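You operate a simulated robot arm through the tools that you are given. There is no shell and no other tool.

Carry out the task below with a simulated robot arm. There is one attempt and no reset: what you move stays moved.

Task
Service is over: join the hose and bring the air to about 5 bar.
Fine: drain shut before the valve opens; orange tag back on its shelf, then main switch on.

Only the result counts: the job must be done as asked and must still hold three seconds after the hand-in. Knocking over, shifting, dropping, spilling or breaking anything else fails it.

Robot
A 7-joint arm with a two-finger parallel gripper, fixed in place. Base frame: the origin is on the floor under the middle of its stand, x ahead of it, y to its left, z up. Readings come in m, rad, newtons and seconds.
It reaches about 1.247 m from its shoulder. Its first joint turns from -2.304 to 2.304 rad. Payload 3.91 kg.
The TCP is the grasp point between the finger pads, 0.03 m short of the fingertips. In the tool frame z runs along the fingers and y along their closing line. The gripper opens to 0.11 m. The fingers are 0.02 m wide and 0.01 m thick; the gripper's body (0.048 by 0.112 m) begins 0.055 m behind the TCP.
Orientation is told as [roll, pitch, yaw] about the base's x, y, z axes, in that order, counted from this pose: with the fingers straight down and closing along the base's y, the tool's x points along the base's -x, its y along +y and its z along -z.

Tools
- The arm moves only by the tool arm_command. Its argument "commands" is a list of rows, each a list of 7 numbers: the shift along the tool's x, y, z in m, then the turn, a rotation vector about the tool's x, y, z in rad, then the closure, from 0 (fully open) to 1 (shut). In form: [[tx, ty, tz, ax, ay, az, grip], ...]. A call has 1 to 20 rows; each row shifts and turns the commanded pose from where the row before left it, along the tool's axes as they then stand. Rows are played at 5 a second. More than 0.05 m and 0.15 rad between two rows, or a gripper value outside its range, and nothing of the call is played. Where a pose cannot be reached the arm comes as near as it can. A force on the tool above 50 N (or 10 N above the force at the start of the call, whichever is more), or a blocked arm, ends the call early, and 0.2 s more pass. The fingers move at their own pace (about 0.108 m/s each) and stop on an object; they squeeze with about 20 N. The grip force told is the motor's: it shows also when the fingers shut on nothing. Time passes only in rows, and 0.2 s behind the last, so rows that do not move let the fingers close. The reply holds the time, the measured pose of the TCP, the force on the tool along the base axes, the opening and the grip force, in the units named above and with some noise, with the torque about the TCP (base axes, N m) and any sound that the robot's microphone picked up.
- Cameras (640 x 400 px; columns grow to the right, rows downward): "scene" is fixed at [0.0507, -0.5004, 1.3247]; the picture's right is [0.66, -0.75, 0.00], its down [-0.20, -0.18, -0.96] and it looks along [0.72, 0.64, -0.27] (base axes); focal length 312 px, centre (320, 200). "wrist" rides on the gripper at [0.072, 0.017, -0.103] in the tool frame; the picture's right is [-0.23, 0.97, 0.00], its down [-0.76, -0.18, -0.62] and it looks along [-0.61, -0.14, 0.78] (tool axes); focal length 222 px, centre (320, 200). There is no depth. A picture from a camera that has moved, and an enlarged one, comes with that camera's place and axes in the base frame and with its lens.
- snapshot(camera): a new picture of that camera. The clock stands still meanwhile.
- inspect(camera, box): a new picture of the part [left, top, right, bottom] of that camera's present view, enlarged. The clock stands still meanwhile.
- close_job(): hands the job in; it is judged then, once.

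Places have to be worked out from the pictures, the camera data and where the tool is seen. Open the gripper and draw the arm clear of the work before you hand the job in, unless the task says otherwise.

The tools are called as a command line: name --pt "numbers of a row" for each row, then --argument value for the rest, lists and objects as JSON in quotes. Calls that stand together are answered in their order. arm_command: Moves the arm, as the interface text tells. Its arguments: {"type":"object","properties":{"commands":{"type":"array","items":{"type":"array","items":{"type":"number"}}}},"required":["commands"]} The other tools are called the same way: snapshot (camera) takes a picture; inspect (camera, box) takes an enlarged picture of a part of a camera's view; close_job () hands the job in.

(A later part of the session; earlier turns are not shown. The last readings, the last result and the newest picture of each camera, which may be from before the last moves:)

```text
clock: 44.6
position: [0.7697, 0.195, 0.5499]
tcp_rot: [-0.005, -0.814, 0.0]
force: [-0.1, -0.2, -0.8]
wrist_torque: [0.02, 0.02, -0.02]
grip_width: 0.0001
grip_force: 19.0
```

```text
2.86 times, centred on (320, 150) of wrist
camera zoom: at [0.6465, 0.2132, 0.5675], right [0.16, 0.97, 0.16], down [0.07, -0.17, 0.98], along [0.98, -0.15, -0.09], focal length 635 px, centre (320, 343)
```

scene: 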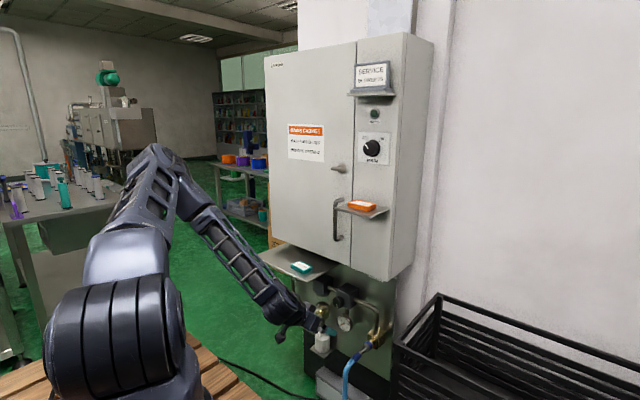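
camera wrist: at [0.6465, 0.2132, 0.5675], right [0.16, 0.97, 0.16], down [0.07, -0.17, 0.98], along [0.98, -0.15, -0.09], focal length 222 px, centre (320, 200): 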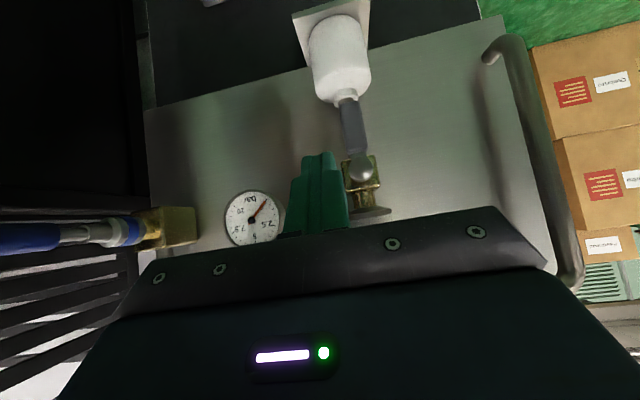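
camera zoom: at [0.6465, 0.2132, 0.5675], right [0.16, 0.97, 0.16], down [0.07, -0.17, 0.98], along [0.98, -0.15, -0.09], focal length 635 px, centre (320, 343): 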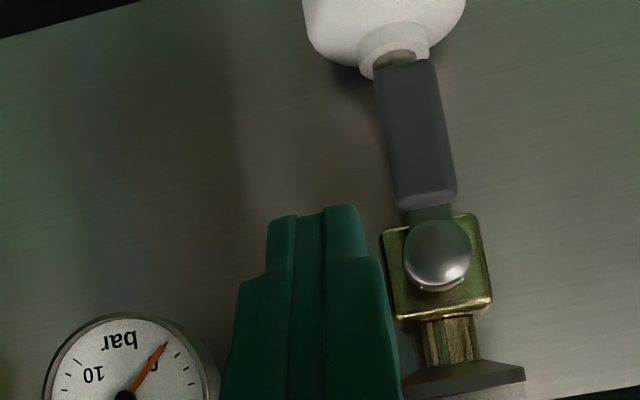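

The measurements agree. I bring the prong beside the grip on its right (about 8 mm clear), at mid-grip height.

arm_command --pt "-0.0022 0.0013 0.0269 0 0 0 1" --pt "-0.0022 0.0013 0.0269 0 0 0 1" --pt "-0.0022 0.0013 0.0269 0 0 0 1" --pt "0 0 0 0 0 0 1"

inspect --camera "wrist" --box '[240, 80, 400, 220]'

inspect --camera "scene" --box '[280, 280, 380, 360]'

```text
clock: 45.6
position: [0.833, 0.1969, 0.5129]
tcp_rot: [-0.004, -0.815, 0.0]
force: [-0.1, 0.4, -0.2]
wrist_torque: [0.01, -0.03, -0.04]
grip_width: 0.0001
grip_force: 19.8
out of reach, approached as far as the arm can: row 3
```

```text
2.86 times, centred on (320, 150) of wrist
camera zoom: at [0.7098, 0.2156, 0.5298], right [0.16, 0.97, 0.16], down [0.07, -0.17, 0.98], along [0.98, -0.15, -0.09], focal length 635 px, centre (320, 343)
```

zoom: 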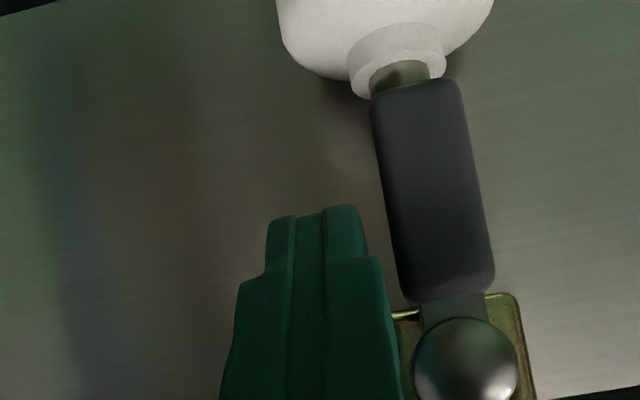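

```text
5.00 times, centred on (330, 320) of scene
camera zoom: at [0.0507, -0.5004, 1.3247], right [0.66, -0.75, 0.0], down [-0.2, -0.18, -0.96], along [0.72, 0.64, -0.27], focal length 1558 px, centre (270, -400)
```

zoom: 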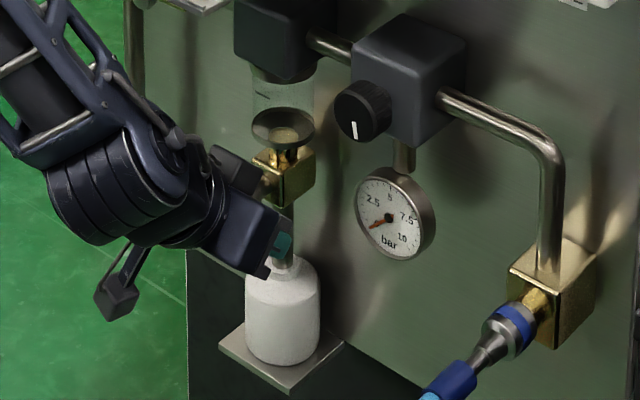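

The prong is beside the grip but 1 cm higher than wanted because of reach. A slightly steeper pitch should let me go lower; I adjust that first.

arm_command --pt "0 0 0 0 0.15 0 1" --pt "0.006 0.002 0.0093 0 0 0 1" --pt "0 0 0 0 0 0 1"

inspect --camera "wrist" --box '[240, 80, 400, 220]'

```text
clock: 46.4
position: [0.8345, 0.2004, 0.5009]
tcp_rot: [-0.002, -0.667, -0.003]
force: [0.2, -0.1, 0.3]
wrist_torque: [-0.01, 0.0, 0.03]
grip_width: 0.0
grip_force: 19.5
```

```text
2.86 times, centred on (320, 150) of wrist
camera zoom: at [0.7153, 0.2181, 0.537], right [0.18, 0.97, 0.14], down [0.21, -0.18, 0.96], along [0.96, -0.15, -0.24], focal length 635 px, centre (320, 343)
```

zoom: 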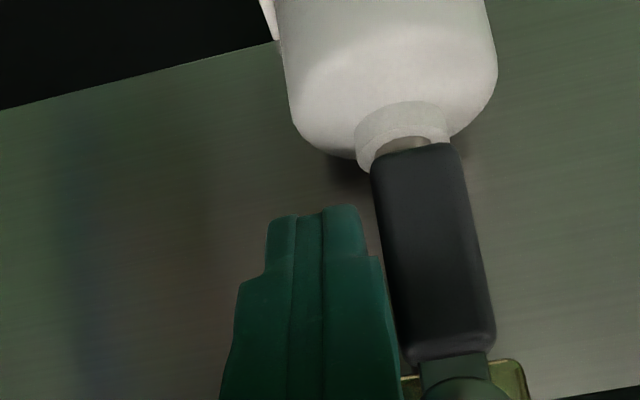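

Now the prong is at mid-grip height with no limit reported. I push gently toward +y (clockwise as seen from the front, the usual closing sense) by about 16 mm and check the force.

arm_command --pt "-0.0012 0.0066 -0.0016 0 0 0 1" --pt "0.0011 0.005 0.0014 0 0 0 1" --pt "0.0011 0.005 0.0014 0 0 0 1"

inspect --camera "wrist" --box '[240, 80, 400, 220]'

```text
clock: 47.0
position: [0.8338, 0.2001, 0.5021]
tcp_rot: [-0.017, -0.663, -0.007]
force: [-0.9, -4.7, -0.2]
wrist_torque: [0.08, 0.02, 0.01]
grip_width: 0.0
grip_force: 19.8
stopped in row 3: the force on the tool passed its limit at 57 N (the readings are from after the stop); the commanded pose is now the measured one
```

```text
2.86 times, centred on (320, 150) of wrist
camera zoom: at [0.7151, 0.2201, 0.5376], right [0.2, 0.97, 0.13], down [0.21, -0.17, 0.96], along [0.96, -0.16, -0.24], focal length 635 px, centre (320, 343)
```

zoom: 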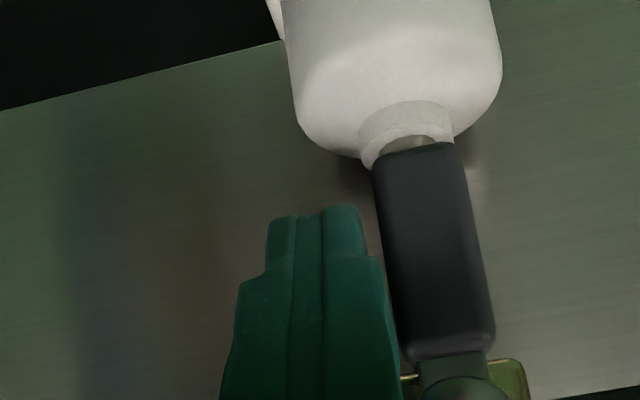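

Blocked hard that way (57 N), so the lever's stop is on that side; it must swing the other way, toward -y. I back off, pass in front to the left-hand side of the grip, and come in again.

arm_command --pt "0 -0.002 0 0 0 0 1" --pt "0 0 -0.03 0 0 0 1" --pt "0 0 -0.03 0 0 0 1" --pt "0 0.027 0 0 0 0 1" --pt "0 0.029 0 0 0 0 1" --pt "0 0 0.03 0 0 0 1" --pt "0 0 0.03 0 0 0 1" --pt "0 0 0 0 0 0 1"

inspect --camera "wrist" --box '[240, 80, 400, 220]'

```text
clock: 48.8
position: [0.8344, 0.2564, 0.4996]
tcp_rot: [-0.016, -0.666, -0.006]
force: [0.5, -0.4, -0.2]
wrist_torque: [0.01, 0.03, -0.04]
grip_width: 0.0
grip_force: 20.5
```

```text
2.86 times, centred on (320, 150) of wrist
camera zoom: at [0.7156, 0.2741, 0.5359], right [0.19, 0.97, 0.13], down [0.21, -0.17, 0.96], along [0.96, -0.16, -0.24], focal length 635 px, centre (320, 343)
```

zoom: 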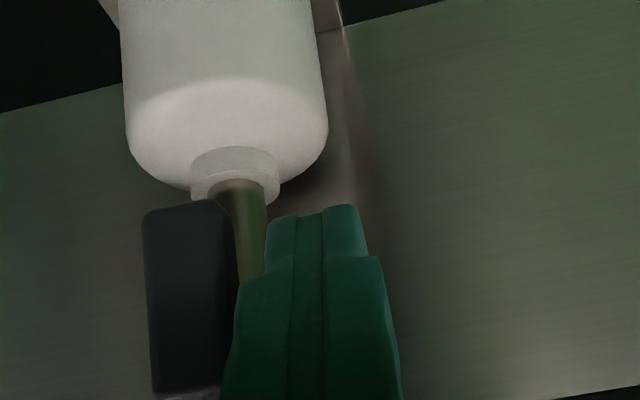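

Now on the left-hand side. I push gently toward -y and check.

arm_command --pt "-0.002 -0.0114 -0.0025 0 0 0 1" --pt "0.0011 -0.005 0.0014 0 0 0 1" --pt "0.0011 -0.005 0.0014 0 0 0 1"

inspect --camera "wrist" --box '[240, 80, 400, 220]'

```text
clock: 49.6
position: [0.833, 0.2336, 0.4998]
tcp_rot: [-0.016, -0.663, -0.006]
force: [1.1, 7.3, 4.4]
wrist_torque: [-0.1, -0.02, 0.07]
grip_width: 0.0
grip_force: 20.1
```

```text
2.86 times, centred on (320, 150) of wrist
camera zoom: at [0.7149, 0.2532, 0.5368], right [0.19, 0.97, 0.13], down [0.21, -0.17, 0.96], along [0.96, -0.16, -0.24], focal length 635 px, centre (320, 343)
```

zoom: 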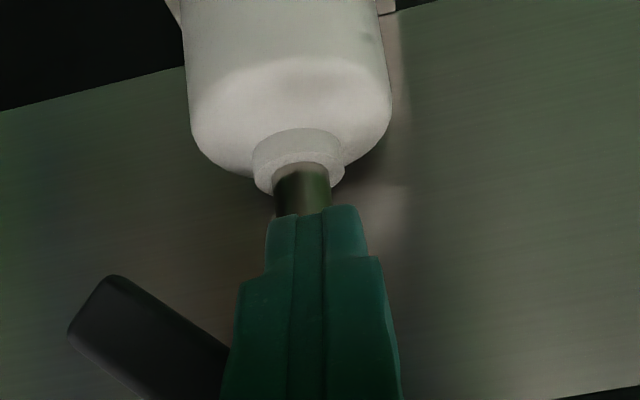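

The lever turns freely this way (about 8 N). I continue along the arc toward horizontal.

arm_command --pt "0.0006 -0.006 0.0008 0 0 0 1" --pt "0.0004 -0.006 0.0004 0 0 0 1" --pt "-0.0003 -0.006 -0.0004 0 0 0 1" --pt "-0.0003 -0.005 -0.0004 0 0 0 1" --pt "-0.0008 -0.005 -0.001 0 0 0 1"

inspect --camera "wrist" --box '[200, 80, 400, 240]'

inspect --camera "scene" --box '[280, 280, 380, 360]'

```text
clock: 50.8
position: [0.834, 0.2048, 0.5018]
tcp_rot: [-0.016, -0.663, -0.006]
force: [-1.8, 1.8, -1.5]
wrist_torque: [0.0, -0.04, -0.05]
grip_width: 0.0
grip_force: 19.7
```

```text
2.50 times, centred on (300, 160) of wrist
camera zoom: at [0.7151, 0.2243, 0.5376], right [0.19, 0.97, 0.13], down [0.21, -0.17, 0.96], along [0.96, -0.16, -0.24], focal length 555 px, centre (370, 300)
```

zoom: 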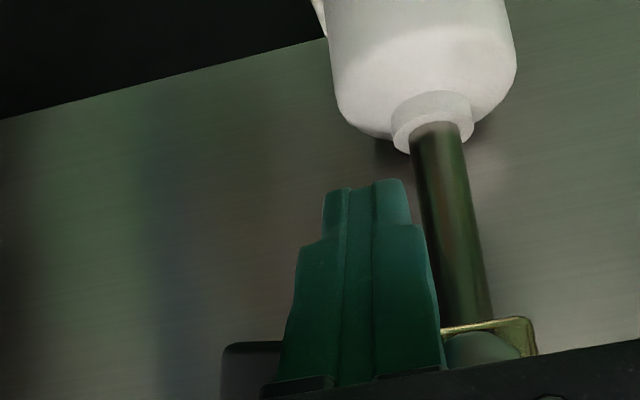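

```text
5.00 times, centred on (330, 320) of scene
camera zoom: at [0.0507, -0.5004, 1.3247], right [0.66, -0.75, 0.0], down [-0.2, -0.18, -0.96], along [0.72, 0.64, -0.27], focal length 1558 px, centre (270, -400)
```

zoom: 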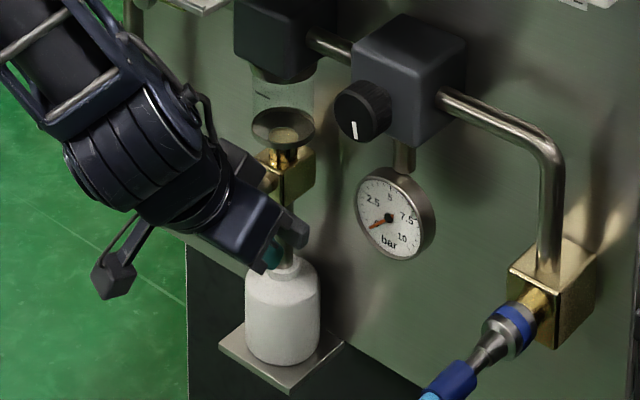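

By the wrist view the lever is now close to horizontal (about 80 degrees). I push it the rest of the way until it stops.

arm_command --pt "-0.0012 -0.005 -0.0016 0 0 0 1" --pt "-0.0018 -0.004 -0.0024 0 0 0 1"

arm_command --pt "-0.0018 -0.002 -0.0024 0 0 0 1"

inspect --camera "wrist" --box '[160, 100, 400, 260]'

```text
clock: 51.4
position: [0.8346, 0.1974, 0.5055]
tcp_rot: [-0.015, -0.665, -0.006]
force: [-2.5, 2.4, -3.6]
wrist_torque: [-0.07, -0.03, 0.01]
grip_width: 0.0
grip_force: 19.6
```

```text
clock: 51.8
position: [0.8338, 0.1941, 0.5075]
tcp_rot: [-0.017, -0.661, -0.005]
force: [-10.6, 5.2, -19.2]
wrist_torque: [-0.24, 0.02, 0.15]
grip_width: 0.0
grip_force: 19.9
```

```text
2.50 times, centred on (280, 180) of wrist
camera zoom: at [0.7136, 0.214, 0.5446], right [0.19, 0.97, 0.13], down [0.22, -0.17, 0.96], along [0.96, -0.16, -0.24], focal length 555 px, centre (420, 250)
```

zoom: 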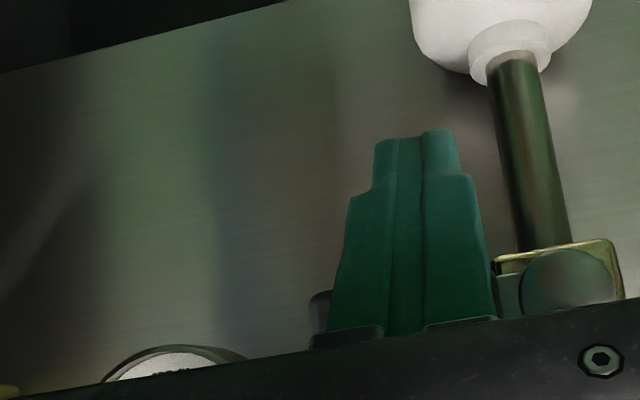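

The resistance jumped to about 20 N, so the lever is at its closed stop, horizontal. I lower the prong a little and draw back to verify.

arm_command --pt "0.005 0 0.002 0 0 0 1" --pt "0.005 0 0 0 0 0 1" --pt "0 0 -0.035 0 0 0 1" --pt "0 0 -0.035 0 0 0 1" --pt "0 0 -0.03 0 0 0 1" --pt "0 0 0 0 0 0 1"

snapshot --camera "wrist"

inspect --camera "wrist" --box '[260, 40, 420, 180]'

inspect --camera "scene" --box '[280, 280, 380, 360]'

```text
clock: 53.2
position: [0.7672, 0.1988, 0.5807]
tcp_rot: [-0.015, -0.666, -0.006]
force: [0.2, -0.8, -0.1]
wrist_torque: [0.04, -0.01, -0.01]
grip_width: 0.0
grip_force: 20.2
```

```text
taken
camera wrist: at [0.6471, 0.2171, 0.6172], right [0.19, 0.97, 0.13], down [0.21, -0.17, 0.96], along [0.96, -0.16, -0.24], focal length 222 px, centre (320, 200)
```

wrist: 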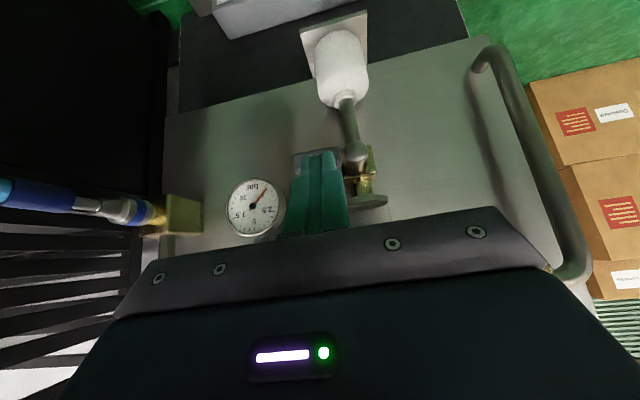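

```text
2.86 times, centred on (340, 110) of wrist
camera zoom: at [0.6471, 0.2171, 0.6172], right [0.19, 0.97, 0.13], down [0.21, -0.17, 0.96], along [0.96, -0.16, -0.24], focal length 635 px, centre (263, 457)
```

zoom: 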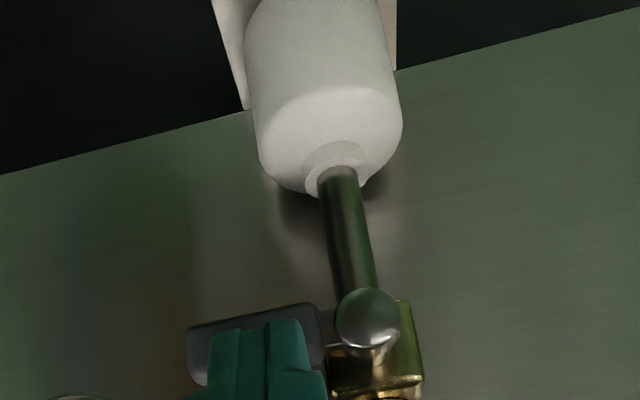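

```text
5.00 times, centred on (330, 320) of scene
camera zoom: at [0.0507, -0.5004, 1.3247], right [0.66, -0.75, 0.0], down [-0.2, -0.18, -0.96], along [0.72, 0.64, -0.27], focal length 1558 px, centre (270, -400)
```

zoom: 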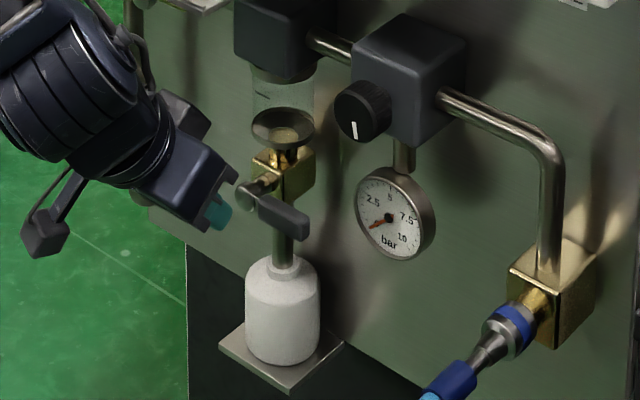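

The drain lever is now level across its pipe: shut. Next the supply valve under the tray: I need the hand nearly horizontal to stay below the tray (z about 0.79), so I move left while flattening the tool to about -1.45 and take a look.

arm_command --pt "-0.0048 0.0167 -0.0118 0 -0.13 0 1" --pt "-0.0048 0.0167 -0.0118 0 -0.13 0 1" --pt "-0.0048 0.0167 -0.0118 0 -0.13 0 1" --pt "-0.0048 0.0167 -0.0118 0 -0.13 0 1" --pt "-0.0048 0.0167 -0.0118 0 -0.13 0 1" --pt "-0.0048 0.0167 -0.0118 0 -0.13 0 1" --pt "0 0 0 0 0 0 1"

snapshot --camera "wrist"

snapshot --camera "scene"

```text
clock: 54.8
position: [0.7239, 0.2974, 0.6405]
tcp_rot: [-0.103, -1.446, 0.087]
force: [-0.7, 0.1, -0.3]
wrist_torque: [-0.05, -0.04, -0.01]
grip_width: 0.0
grip_force: 20.2
```

```text
taken
camera wrist: at [0.6148, 0.316, 0.5815], right [0.04, 0.98, 0.21], down [-0.53, -0.16, 0.84], along [0.85, -0.15, 0.51], focal length 222 px, centre (320, 200)
```

wrist: 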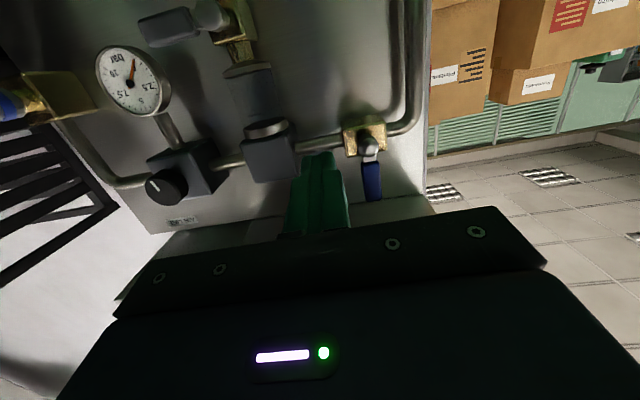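

```text
taken
```

scene: 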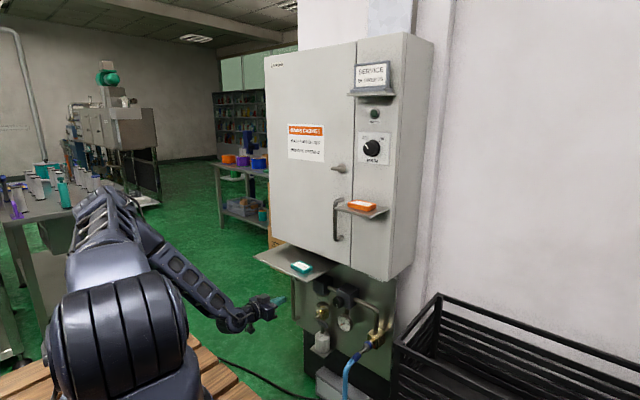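

The blue lever is in view. I enlarge it to measure.

inspect --camera "wrist" --box '[280, 90, 440, 220]'

inspect --camera "wrist" --box '[80, 30, 240, 230]'

```text
3.08 times, centred on (360, 155) of wrist
camera zoom: at [0.6148, 0.316, 0.5815], right [0.04, 0.98, 0.21], down [-0.53, -0.16, 0.84], along [0.85, -0.15, 0.51], focal length 684 px, centre (197, 338)
```

zoom: 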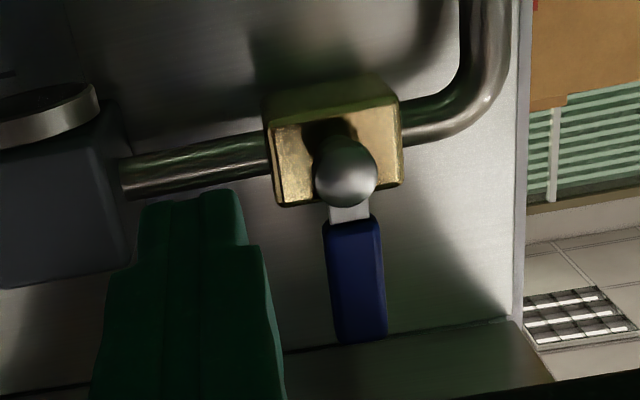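

```text
2.00 times, centred on (160, 130) of wrist
camera zoom: at [0.6148, 0.316, 0.5815], right [0.04, 0.98, 0.21], down [-0.53, -0.16, 0.84], along [0.85, -0.15, 0.51], focal length 444 px, centre (640, 340)
```

zoom: 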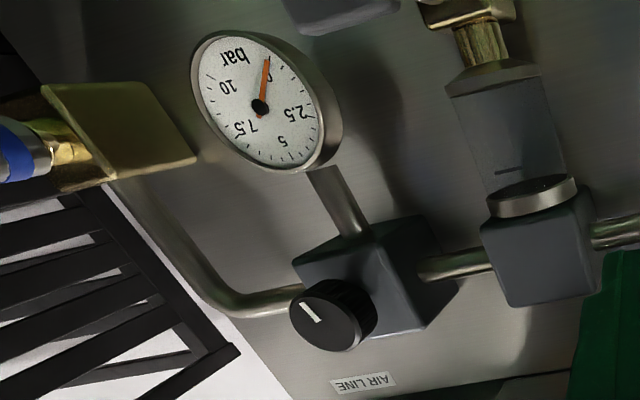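

Measured: hub (0.846, 0.344, 0.664), blue grip from z 0.683 to 0.730, upright. By analogy with the drain I expect it to open toward -y, so I bring the prong to the grip's left side, below the tray, with the hand level.

arm_command --pt "0 0 0 0 -0.124 0.016 1" --pt "-0.0223 0.0245 0.007 0 0 0 1" --pt "-0.0223 0.0245 0.007 0 0 0 1" --pt "-0.0223 0.0245 0.007 0 0 0 1" --pt "0 0 0 0 0 0 1"

snapshot --camera "wrist"

snapshot --camera "scene"

```text
clock: 56.0
position: [0.7487, 0.3751, 0.7222]
tcp_rot: [0.976, -1.567, -0.99]
force: [0.1, -0.7, 0.8]
wrist_torque: [0.01, 0.01, 0.0]
grip_width: 0.0
grip_force: 19.7
out of reach, approached as far as the arm can: row 1
```

```text
taken
camera wrist: at [0.6466, 0.3933, 0.6497], right [0.02, 0.97, 0.23], down [-0.62, -0.17, 0.76], along [0.78, -0.16, 0.6], focal length 222 px, centre (320, 200)
```

wrist: 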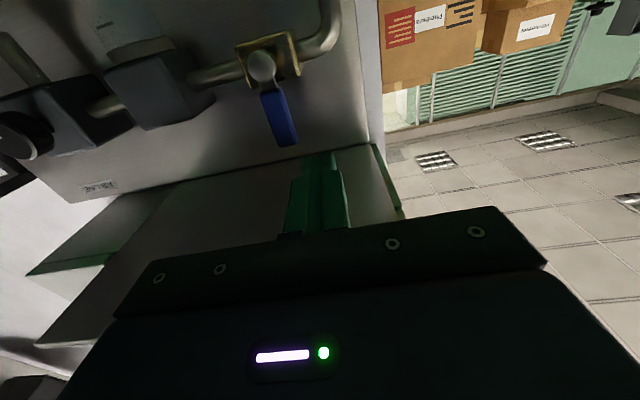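

```text
taken
```

scene: 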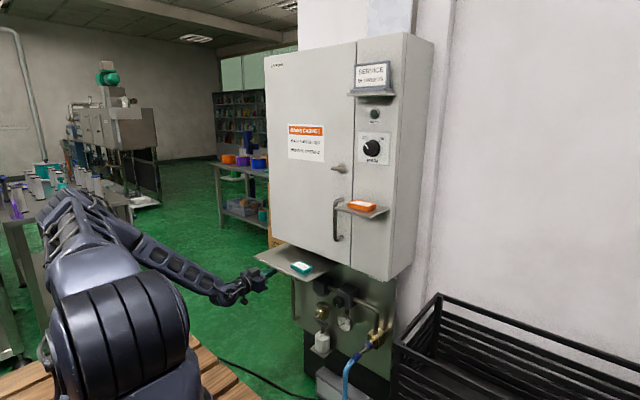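

The prong is to the left of the lever, under the tray. I lower it by about 1.4 cm and move it in until the tip passes the lever.

arm_command --pt "0.0046 -0.001 0.026 0 0 0 1" --pt "0.0046 -0.001 0.026 0 0 0 1" --pt "0.0046 -0.001 0.026 0 0 0 1" --pt "0 0 0 0 0 0 1"

snapshot --camera "wrist"

inspect --camera "scene" --box '[230, 230, 350, 320]'

```text
clock: 57.0
position: [0.8271, 0.3692, 0.7081]
tcp_rot: [0.992, -1.567, -1.008]
force: [0.1, -0.3, 0.9]
wrist_torque: [0.01, 0.02, -0.01]
grip_width: 0.0
grip_force: 20.4
```

```text
taken
camera wrist: at [0.7243, 0.387, 0.6358], right [0.02, 0.97, 0.23], down [-0.62, -0.17, 0.76], along [0.78, -0.16, 0.6], focal length 222 px, centre (320, 200)
```

wrist: 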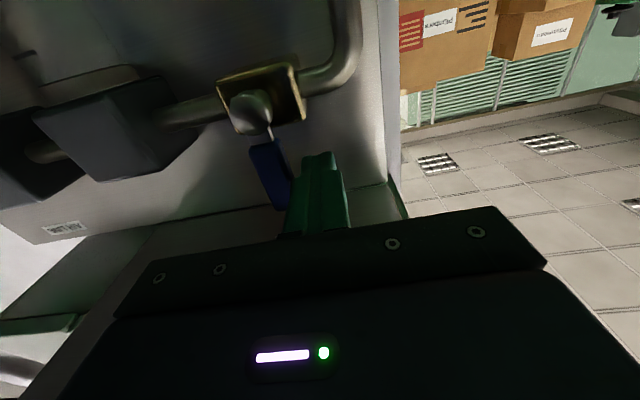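

```text
4.44 times, centred on (290, 275) of scene
camera zoom: at [0.0507, -0.5004, 1.3247], right [0.66, -0.75, 0.0], down [-0.2, -0.18, -0.96], along [0.72, 0.64, -0.27], focal length 1385 px, centre (453, -133)
```

zoom: 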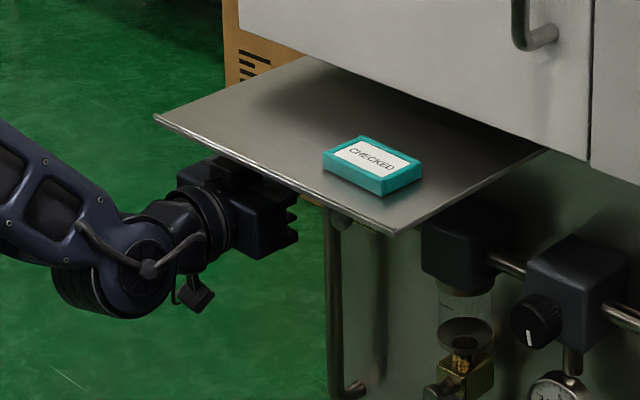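

The prong is right beside the grip, and hand and tray are well apart. I push gently toward -y first.

arm_command --pt "0.002 -0.008 0 0 0 0 1" --pt "-0.001 -0.004 0 0 0 0 1" --pt "-0.001 -0.003 0 0 0 0 1"

inspect --camera "wrist" --box '[200, 50, 400, 220]'

```text
clock: 57.8
position: [0.8261, 0.3538, 0.7084]
tcp_rot: [0.981, -1.567, -0.994]
force: [-1.7, 2.7, -0.9]
wrist_torque: [0.02, 0.02, 0.09]
grip_width: 0.0
grip_force: 20.4
```

```text
2.35 times, centred on (300, 135) of wrist
camera zoom: at [0.7238, 0.3725, 0.6357], right [0.02, 0.97, 0.23], down [-0.62, -0.17, 0.76], along [0.78, -0.16, 0.6], focal length 523 px, centre (367, 353)
```

zoom: 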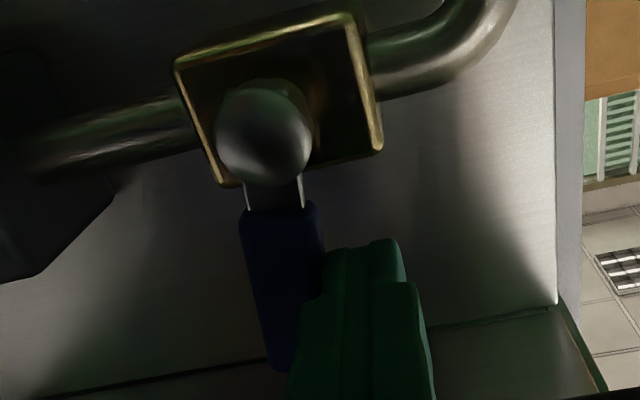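

It yields at only about 3 N, so this is the opening direction. I continue along the arc.

arm_command --pt "-0.001 -0.0043 0 0 0 0 1" --pt "-0.0004 -0.006 0 0 0 0 1" --pt "0 -0.006 0 0 0 0 1" --pt "0.0014 -0.006 0 0 0 0 1" --pt "0.0014 -0.0058 0 0 0 0 1"

inspect --camera "wrist" --box '[200, 50, 400, 220]'

```text
clock: 59.0
position: [0.8254, 0.3255, 0.706]
tcp_rot: [1.18, -1.568, -1.197]
force: [1.5, 1.5, 0.6]
wrist_torque: [0.03, -0.03, 0.04]
grip_width: 0.0001
grip_force: 19.5
```

```text
2.35 times, centred on (300, 135) of wrist
camera zoom: at [0.724, 0.3443, 0.6337], right [0.02, 0.97, 0.23], down [-0.62, -0.17, 0.76], along [0.78, -0.16, 0.61], focal length 523 px, centre (367, 353)
```

zoom: 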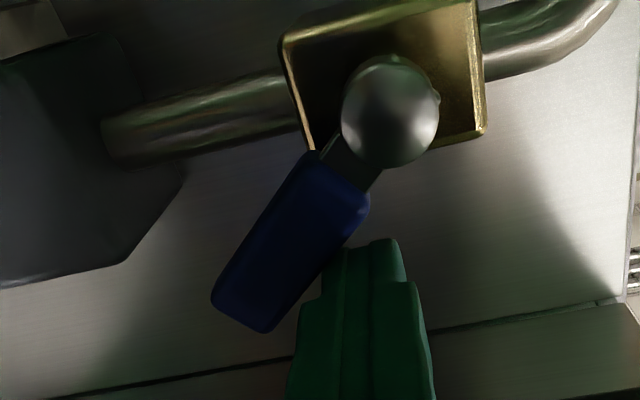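

The lever is at about 40 degrees and moves freely. I carry on, turning the push downward.

arm_command --pt "0.0022 -0.0052 0 0 0 0 1" --pt "0.0023 -0.0052 0 0 0 0 1" --pt "0.004 -0.0045 0 0 0 0 1" --pt "0.0042 -0.0043 0 0 0 0 1"

arm_command --pt "0.005 -0.003 0 0 0 0 1" --pt "0.0053 -0.003 0 0 0 0 1"

inspect --camera "wrist" --box '[200, 50, 400, 220]'

```text
clock: 60.0
position: [0.826, 0.3048, 0.6933]
tcp_rot: [0.907, -1.567, -0.924]
force: [0.7, -0.8, 0.3]
wrist_torque: [0.0, -0.03, -0.02]
grip_width: 0.0
grip_force: 19.9
```

```text
clock: 60.6
position: [0.8258, 0.2997, 0.685]
tcp_rot: [1.14, -1.568, -1.155]
force: [-1.2, 1.8, 4.6]
wrist_torque: [0.02, -0.13, 0.03]
grip_width: 0.0001
grip_force: 19.3
```

```text
2.35 times, centred on (300, 135) of wrist
camera zoom: at [0.7242, 0.3193, 0.6124], right [0.02, 0.97, 0.23], down [-0.62, -0.17, 0.76], along [0.78, -0.16, 0.61], focal length 523 px, centre (367, 353)
```

zoom: 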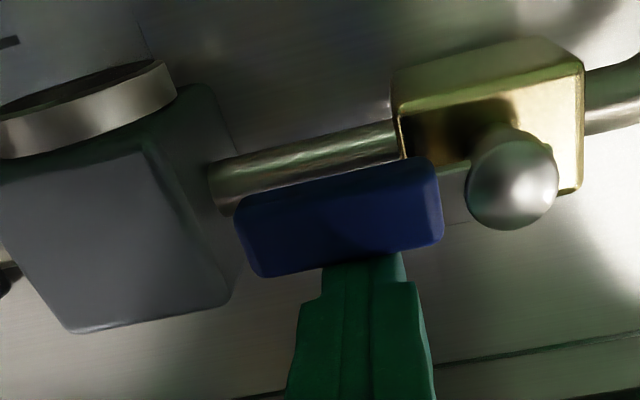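

The lever is nearly in line with its pipe. I press a bit more to make sure it reaches the stop.

arm_command --pt "0.003 -0.001 0 0 0 0 1"

arm_command --pt "0.0025 0 0 0 0 0 1"

inspect --camera "wrist" --box '[200, 50, 400, 220]'

inspect --camera "scene" --box '[300, 290, 400, 370]'

```text
clock: 61.0
position: [0.8269, 0.2998, 0.6851]
tcp_rot: [2.119, -1.562, -2.135]
force: [-10.8, 5.1, 34.0]
wrist_torque: [0.05, -0.4, 0.0]
grip_width: 0.0
grip_force: 20.1
```

```text
clock: 61.4
position: [0.8276, 0.2998, 0.6832]
tcp_rot: [2.414, -1.561, -2.427]
force: [-1.3, -0.3, 12.9]
wrist_torque: [0.0, -0.09, 0.15]
grip_width: 0.0
grip_force: 19.8
stopped in row 1: the force on the tool passed its limit at 54 N (the readings are from after the stop); the commanded pose is now the measured one
```

```text
2.35 times, centred on (300, 135) of wrist
camera zoom: at [0.7263, 0.3195, 0.6113], right [0.01, 0.97, 0.23], down [-0.63, -0.17, 0.76], along [0.78, -0.16, 0.61], focal length 523 px, centre (367, 353)
```

zoom: 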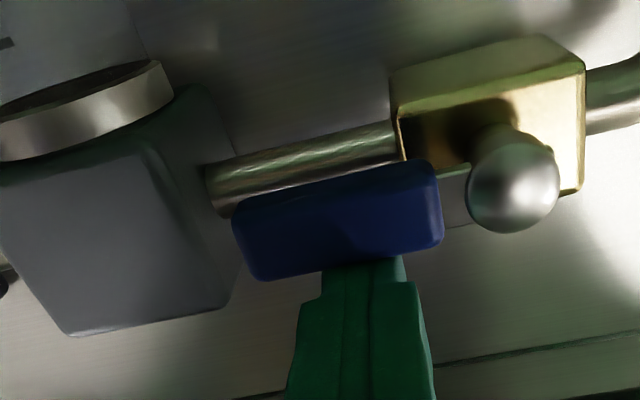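

```text
5.00 times, centred on (350, 330) of scene
camera zoom: at [0.0507, -0.5004, 1.3247], right [0.66, -0.75, 0.0], down [-0.2, -0.18, -0.96], along [0.72, 0.64, -0.27], focal length 1558 px, centre (170, -450)
```

zoom: 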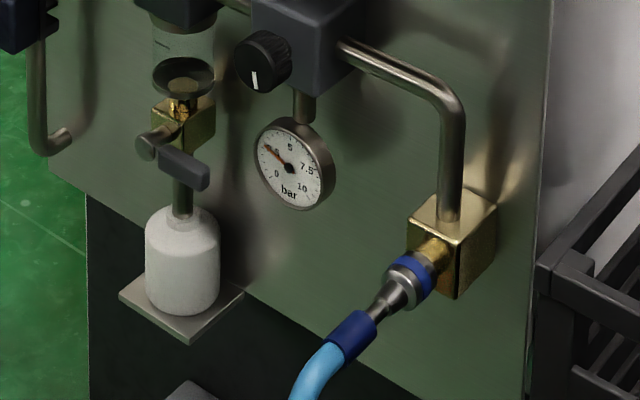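

The stop is reached: the valve is open, and the gauge has risen to roughly 2.5 bar with no hiss reported. I lift off the lever, withdraw, and read the gauge precisely.

arm_command --pt "-0.006 0 0 0 0 0 1" --pt "0 0 -0.04 0 0 0 1" --pt "0 0 -0.04 0 0 0 1" --pt "0 0 0 0 0 0 1"

snapshot --camera "wrist"

inspect --camera "scene" --box '[330, 290, 370, 340]'

```text
clock: 62.4
position: [0.7481, 0.2995, 0.6905]
tcp_rot: [2.268, -1.563, -2.285]
force: [0.1, -0.5, -0.4]
wrist_torque: [0.04, 0.0, -0.01]
grip_width: 0.0
grip_force: 19.5
```

```text
taken
camera wrist: at [0.6463, 0.3184, 0.6168], right [0.01, 0.97, 0.23], down [-0.63, -0.17, 0.76], along [0.78, -0.16, 0.61], focal length 222 px, centre (320, 200)
```

wrist: 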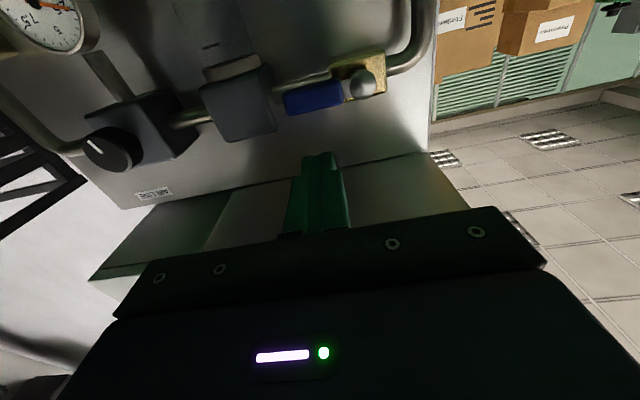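

```text
8.00 times, centred on (350, 315) of scene
camera zoom: at [0.0507, -0.5004, 1.3247], right [0.66, -0.75, 0.0], down [-0.2, -0.18, -0.96], along [0.72, 0.64, -0.27], focal length 2493 px, centre (80, -720)
```

zoom: 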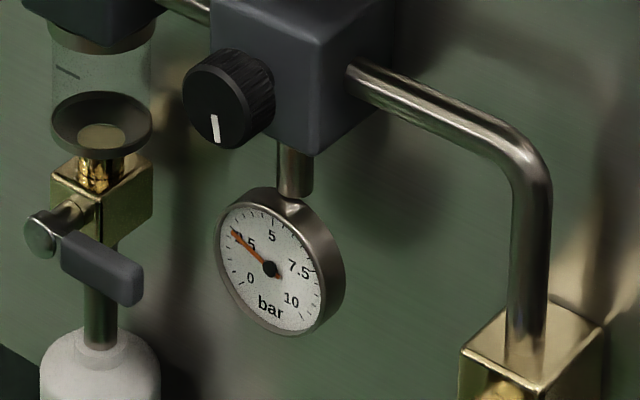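

The gauge settles near 2.5 bar. The regulator knob's face is at about (0.83, 0.1025, 0.663). I slide right with the hand level, keeping clear in front of it, and open the fingers.

arm_command --pt "0.0055 -0.0394 -0.006 0 0 0 1" --pt "0.0055 -0.0394 -0.006 0 0 0 1" --pt "0.0055 -0.0394 -0.006 0 0 0 1" --pt "0.0055 -0.0394 -0.006 0 0 0 1" --pt "0.0055 -0.0394 -0.006 0 0 0 0.4" --pt "0 0 0 0 0 0 0.4"

snapshot --camera "wrist"

snapshot --camera "scene"

```text
clock: 63.8
position: [0.7234, 0.1086, 0.6829]
tcp_rot: [2.025, -1.563, -2.039]
force: [-0.8, -1.2, -0.7]
wrist_torque: [-0.01, 0.0, 0.02]
grip_width: 0.066
grip_force: 0.2
out of reach, approached as far as the arm can: row 4, 5
```

```text
taken
camera wrist: at [0.6217, 0.1276, 0.6117], right [0.01, 0.97, 0.23], down [-0.63, -0.17, 0.76], along [0.78, -0.16, 0.61], focal length 222 px, centre (320, 200)
```

wrist: 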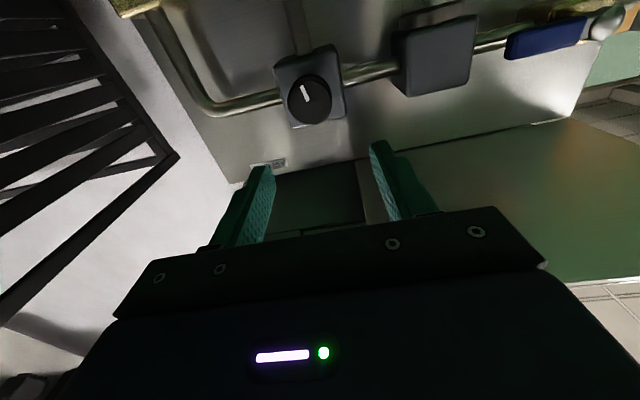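

```text
taken
```

scene: 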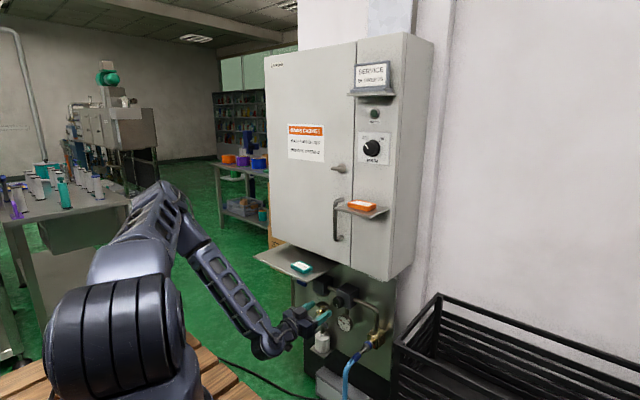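

The level pose is 2 cm too high to reach the knob, so I tilt the tool down slightly (pitch about -1.42). The knob face comes out at (0.838, 0.1045, 0.661), 38 mm across. I advance partly and check alignment.

arm_command --pt "0 0 0 0 0.143 0 0.3" --pt "0.0016 -0.002 0.03 0 0 0 0.3" --pt "0.0017 -0.002 0.03 0 0 0 0.3" --pt "0 0 0 0 0 0 0.3"

snapshot --camera "wrist"

inspect --camera "wrist" --box '[220, 50, 420, 220]'

inspect --camera "scene" --box '[290, 260, 390, 340]'

```text
clock: 64.8
position: [0.7814, 0.1054, 0.6731]
tcp_rot: [0.044, -1.433, -0.057]
force: [-0.8, 0.2, -0.5]
wrist_torque: [0.03, 0.0, 0.03]
grip_width: 0.0771
grip_force: 0.1
```

```text
taken
camera wrist: at [0.6706, 0.1241, 0.6156], right [0.05, 0.97, 0.23], down [-0.52, -0.18, 0.84], along [0.86, -0.16, 0.49], focal length 222 px, centre (320, 200)
```

wrist: 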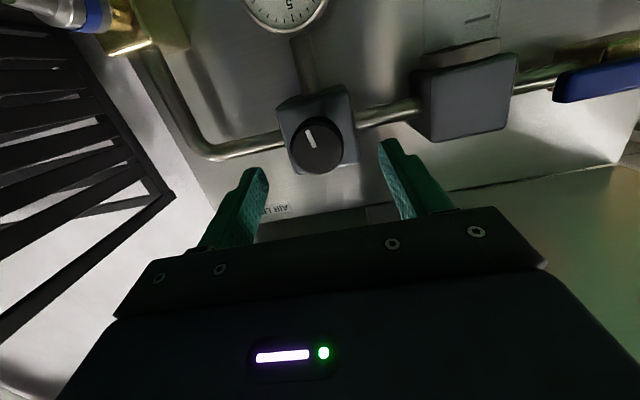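

```text
2.35 times, centred on (320, 135) of wrist
camera zoom: at [0.6706, 0.1241, 0.6156], right [0.05, 0.97, 0.23], down [-0.52, -0.18, 0.84], along [0.86, -0.16, 0.49], focal length 523 px, centre (320, 353)
```

zoom: 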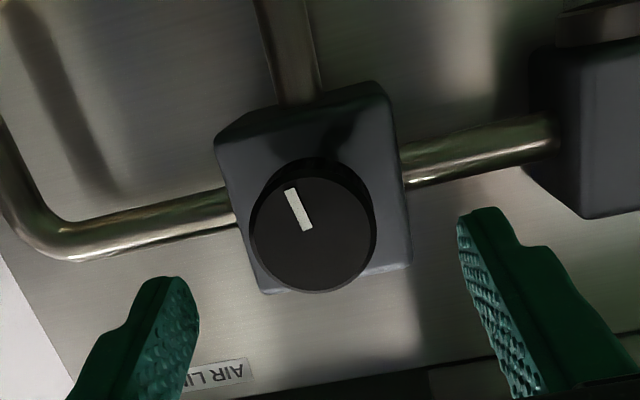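

```text
5.00 times, centred on (340, 300) of scene
camera zoom: at [0.0507, -0.5004, 1.3247], right [0.66, -0.75, 0.0], down [-0.2, -0.18, -0.96], along [0.72, 0.64, -0.27], focal length 1558 px, centre (220, -300)
```

zoom: 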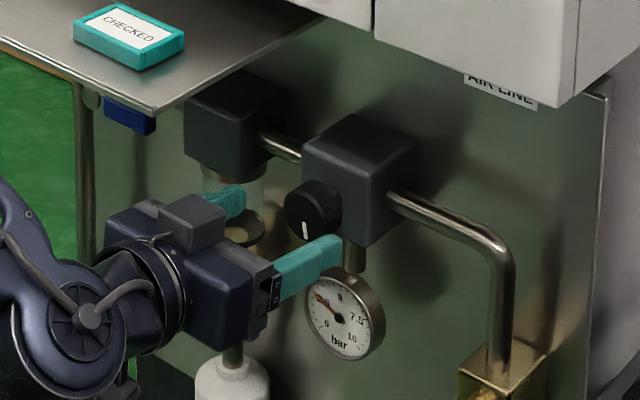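

The knob is between the fingers, about 2.5 mm right of the tool axis. I advance so the pads overlap the knob by about a centimetre.

arm_command --pt "-0.001 -0.0015 0.0183 0 0 0 0.3" --pt "-0.001 -0.0015 0.0184 0 0 0 0.3" --pt "0 0 0 0 0 0 0.3"

inspect --camera "wrist" --box '[220, 80, 420, 240]'

inspect --camera "scene" --box '[310, 270, 370, 320]'

```text
clock: 65.6
position: [0.8189, 0.1025, 0.6724]
tcp_rot: [0.045, -1.432, -0.059]
force: [-0.2, -0.1, 0.4]
wrist_torque: [0.05, 0.01, 0.0]
grip_width: 0.0768
grip_force: 0.1
```

```text
2.50 times, centred on (320, 160) of wrist
camera zoom: at [0.7071, 0.1205, 0.6131], right [0.05, 0.97, 0.23], down [-0.52, -0.17, 0.84], along [0.86, -0.16, 0.49], focal length 555 px, centre (320, 300)
```

zoom: 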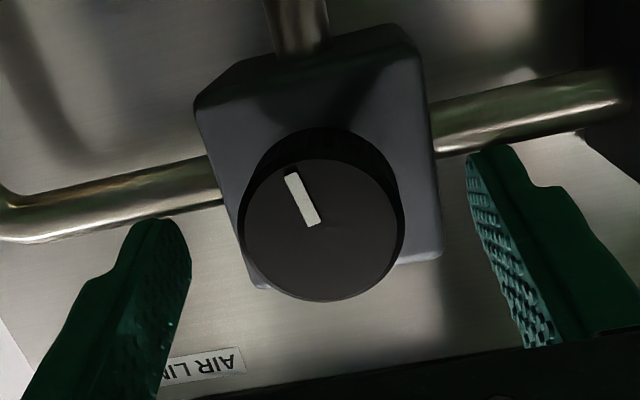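

```text
8.00 times, centred on (340, 295) of scene
camera zoom: at [0.0507, -0.5004, 1.3247], right [0.66, -0.75, 0.0], down [-0.2, -0.18, -0.96], along [0.72, 0.64, -0.27], focal length 2493 px, centre (160, -560)
```

zoom: 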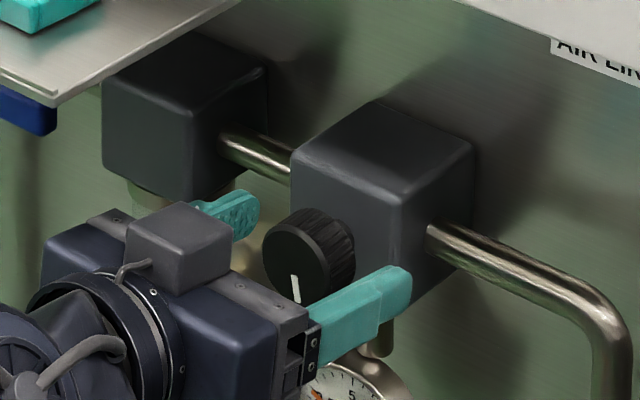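

The knob face is at (0.830, 0.103, 0.665), 39 mm across. I lower by 4 mm to centre and close on it.

arm_command --pt "0.004 0.0005 -0.0015 0 0 0 0.3" --pt "0 0 0 0 0 0 0.6" --pt "0 0 0 0 0 0 1" --pt "0 0 0 0 0 0 1" --pt "0 0 0 0 0 0 1"

inspect --camera "wrist" --box '[220, 80, 420, 240]'

inspect --camera "scene" --box '[310, 280, 390, 350]'

```text
clock: 66.8
position: [0.8162, 0.1027, 0.6669]
tcp_rot: [0.045, -1.433, -0.06]
force: [1.1, 6.9, 0.8]
wrist_torque: [0.03, 0.08, 1.23]
grip_width: 0.0396
grip_force: 45.1
```

```text
2.50 times, centred on (320, 160) of wrist
camera zoom: at [0.7049, 0.1218, 0.6093], right [0.05, 0.97, 0.23], down [-0.52, -0.18, 0.84], along [0.86, -0.16, 0.49], focal length 555 px, centre (320, 300)
```

zoom: 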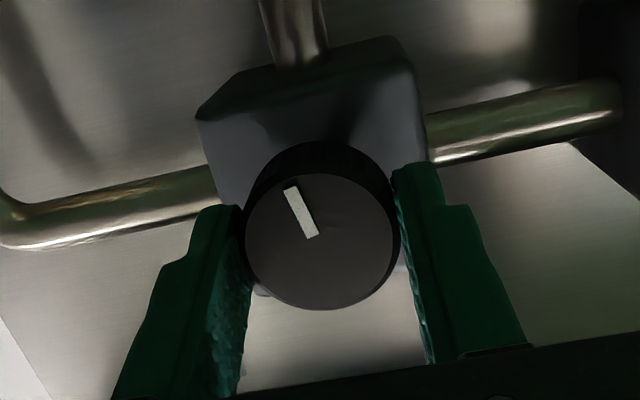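

```text
5.71 times, centred on (350, 315) of scene
camera zoom: at [0.0507, -0.5004, 1.3247], right [0.66, -0.75, 0.0], down [-0.2, -0.18, -0.96], along [0.72, 0.64, -0.27], focal length 1780 px, centre (149, -457)
```

zoom: 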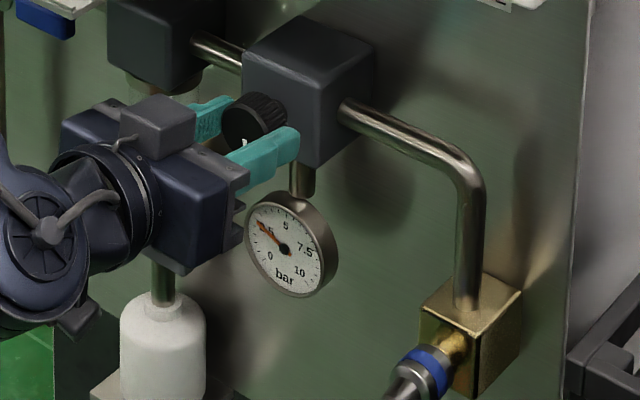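

Gripped at 39.6 mm. I turn clockwise (seen from the front) by about 0.3 rad and watch the gauge.

arm_command --pt "0 0 0 -0.0137 0 0.099 1" --pt "0 0 0 -0.0137 0 0.099 1" --pt "0 0 0 -0.0137 0 0.099 1" --pt "0 0 0 0 0 0 1"

inspect --camera "wrist" --box '[220, 80, 420, 240]'

inspect --camera "scene" --box '[310, 280, 390, 350]'

```text
clock: 67.8
position: [0.8152, 0.1027, 0.6667]
tcp_rot: [1.159, -1.236, -1.153]
force: [19.1, 5.0, -14.3]
wrist_torque: [0.0, -0.26, 0.93]
grip_width: 0.0393
grip_force: 45.1
```

```text
2.50 times, centred on (320, 160) of wrist
camera zoom: at [0.7051, 0.1375, 0.617], right [0.04, 0.86, 0.51], down [-0.52, -0.42, 0.75], along [0.85, -0.3, 0.43], focal length 555 px, centre (320, 300)
```

zoom: 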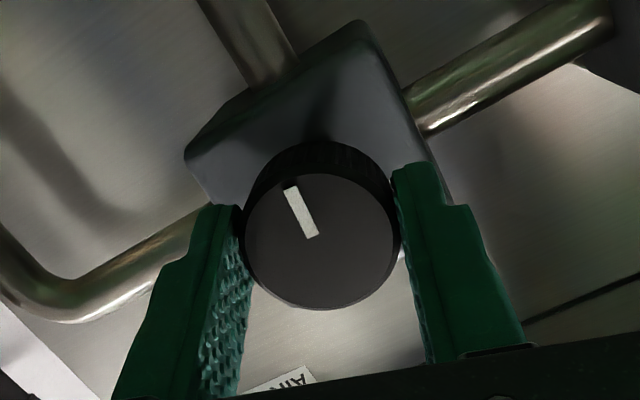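

```text
5.71 times, centred on (350, 315) of scene
camera zoom: at [0.0507, -0.5004, 1.3247], right [0.66, -0.75, 0.0], down [-0.2, -0.18, -0.96], along [0.72, 0.64, -0.27], focal length 1780 px, centre (149, -457)
```

zoom: 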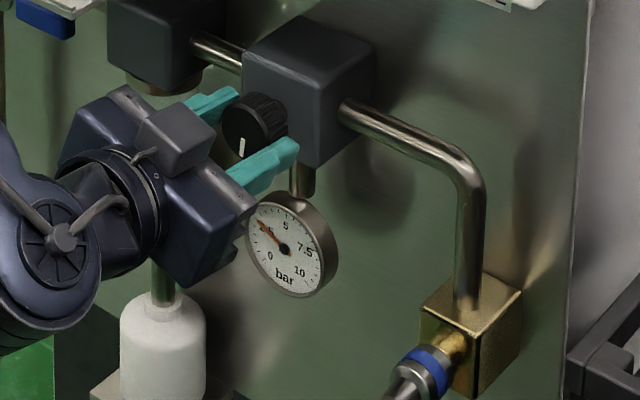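

The knob turns with the hand. I look at the gauge in a tighter crop.

inspect --camera "scene" --box '[330, 308, 362, 336]'

```text
14.29 times, centred on (346, 322) of scene
camera zoom: at [0.0507, -0.5004, 1.3247], right [0.66, -0.75, 0.0], down [-0.2, -0.18, -0.96], along [0.72, 0.64, -0.27], focal length 4451 px, centre (-51, -1543)
```

zoom: 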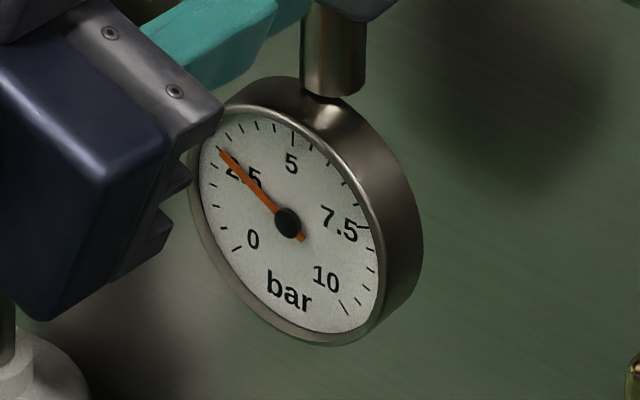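

The needle is at about 2.5–2.6. I turn another 0.3 rad clockwise and compare.

arm_command --pt "0 0 0 -0.0137 0 0.099 1" --pt "0 0 0 -0.0137 0 0.099 1" --pt "0 0 0 -0.0137 0 0.099 1" --pt "0 0 0 0 0 0 1" --pt "0 0 0 0 0 0 1"

inspect --camera "scene" --box '[330, 308, 362, 336]'

inspect --camera "wrist" --box '[220, 80, 420, 240]'

```text
clock: 69.0
position: [0.8153, 0.101, 0.6668]
tcp_rot: [1.373, -0.952, -1.345]
force: [20.4, -3.4, -20.8]
wrist_torque: [-0.07, -0.22, 0.57]
grip_width: 0.0396
grip_force: 45.4
```

```text
14.29 times, centred on (346, 322) of scene
camera zoom: at [0.0507, -0.5004, 1.3247], right [0.66, -0.75, 0.0], down [-0.2, -0.18, -0.96], along [0.72, 0.64, -0.27], focal length 4451 px, centre (-51, -1543)
```

zoom: 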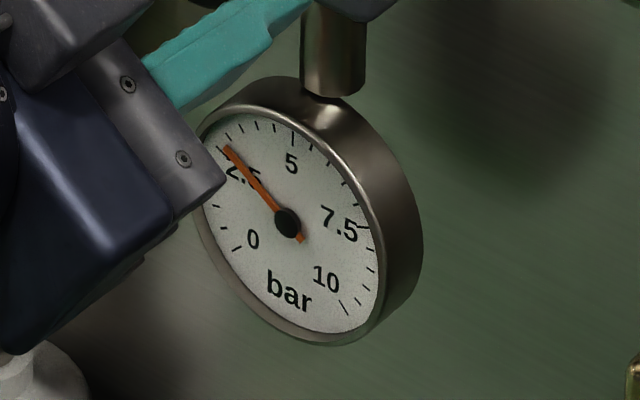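

```text
2.50 times, centred on (320, 160) of wrist
camera zoom: at [0.7052, 0.1502, 0.629], right [0.04, 0.67, 0.74], down [-0.52, -0.62, 0.59], along [0.85, -0.41, 0.32], focal length 555 px, centre (320, 300)
```

zoom: 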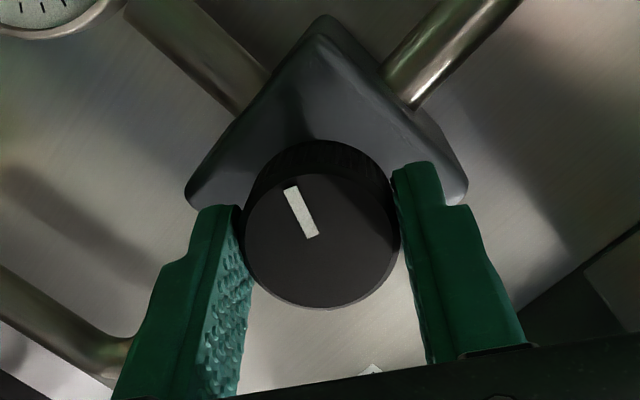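

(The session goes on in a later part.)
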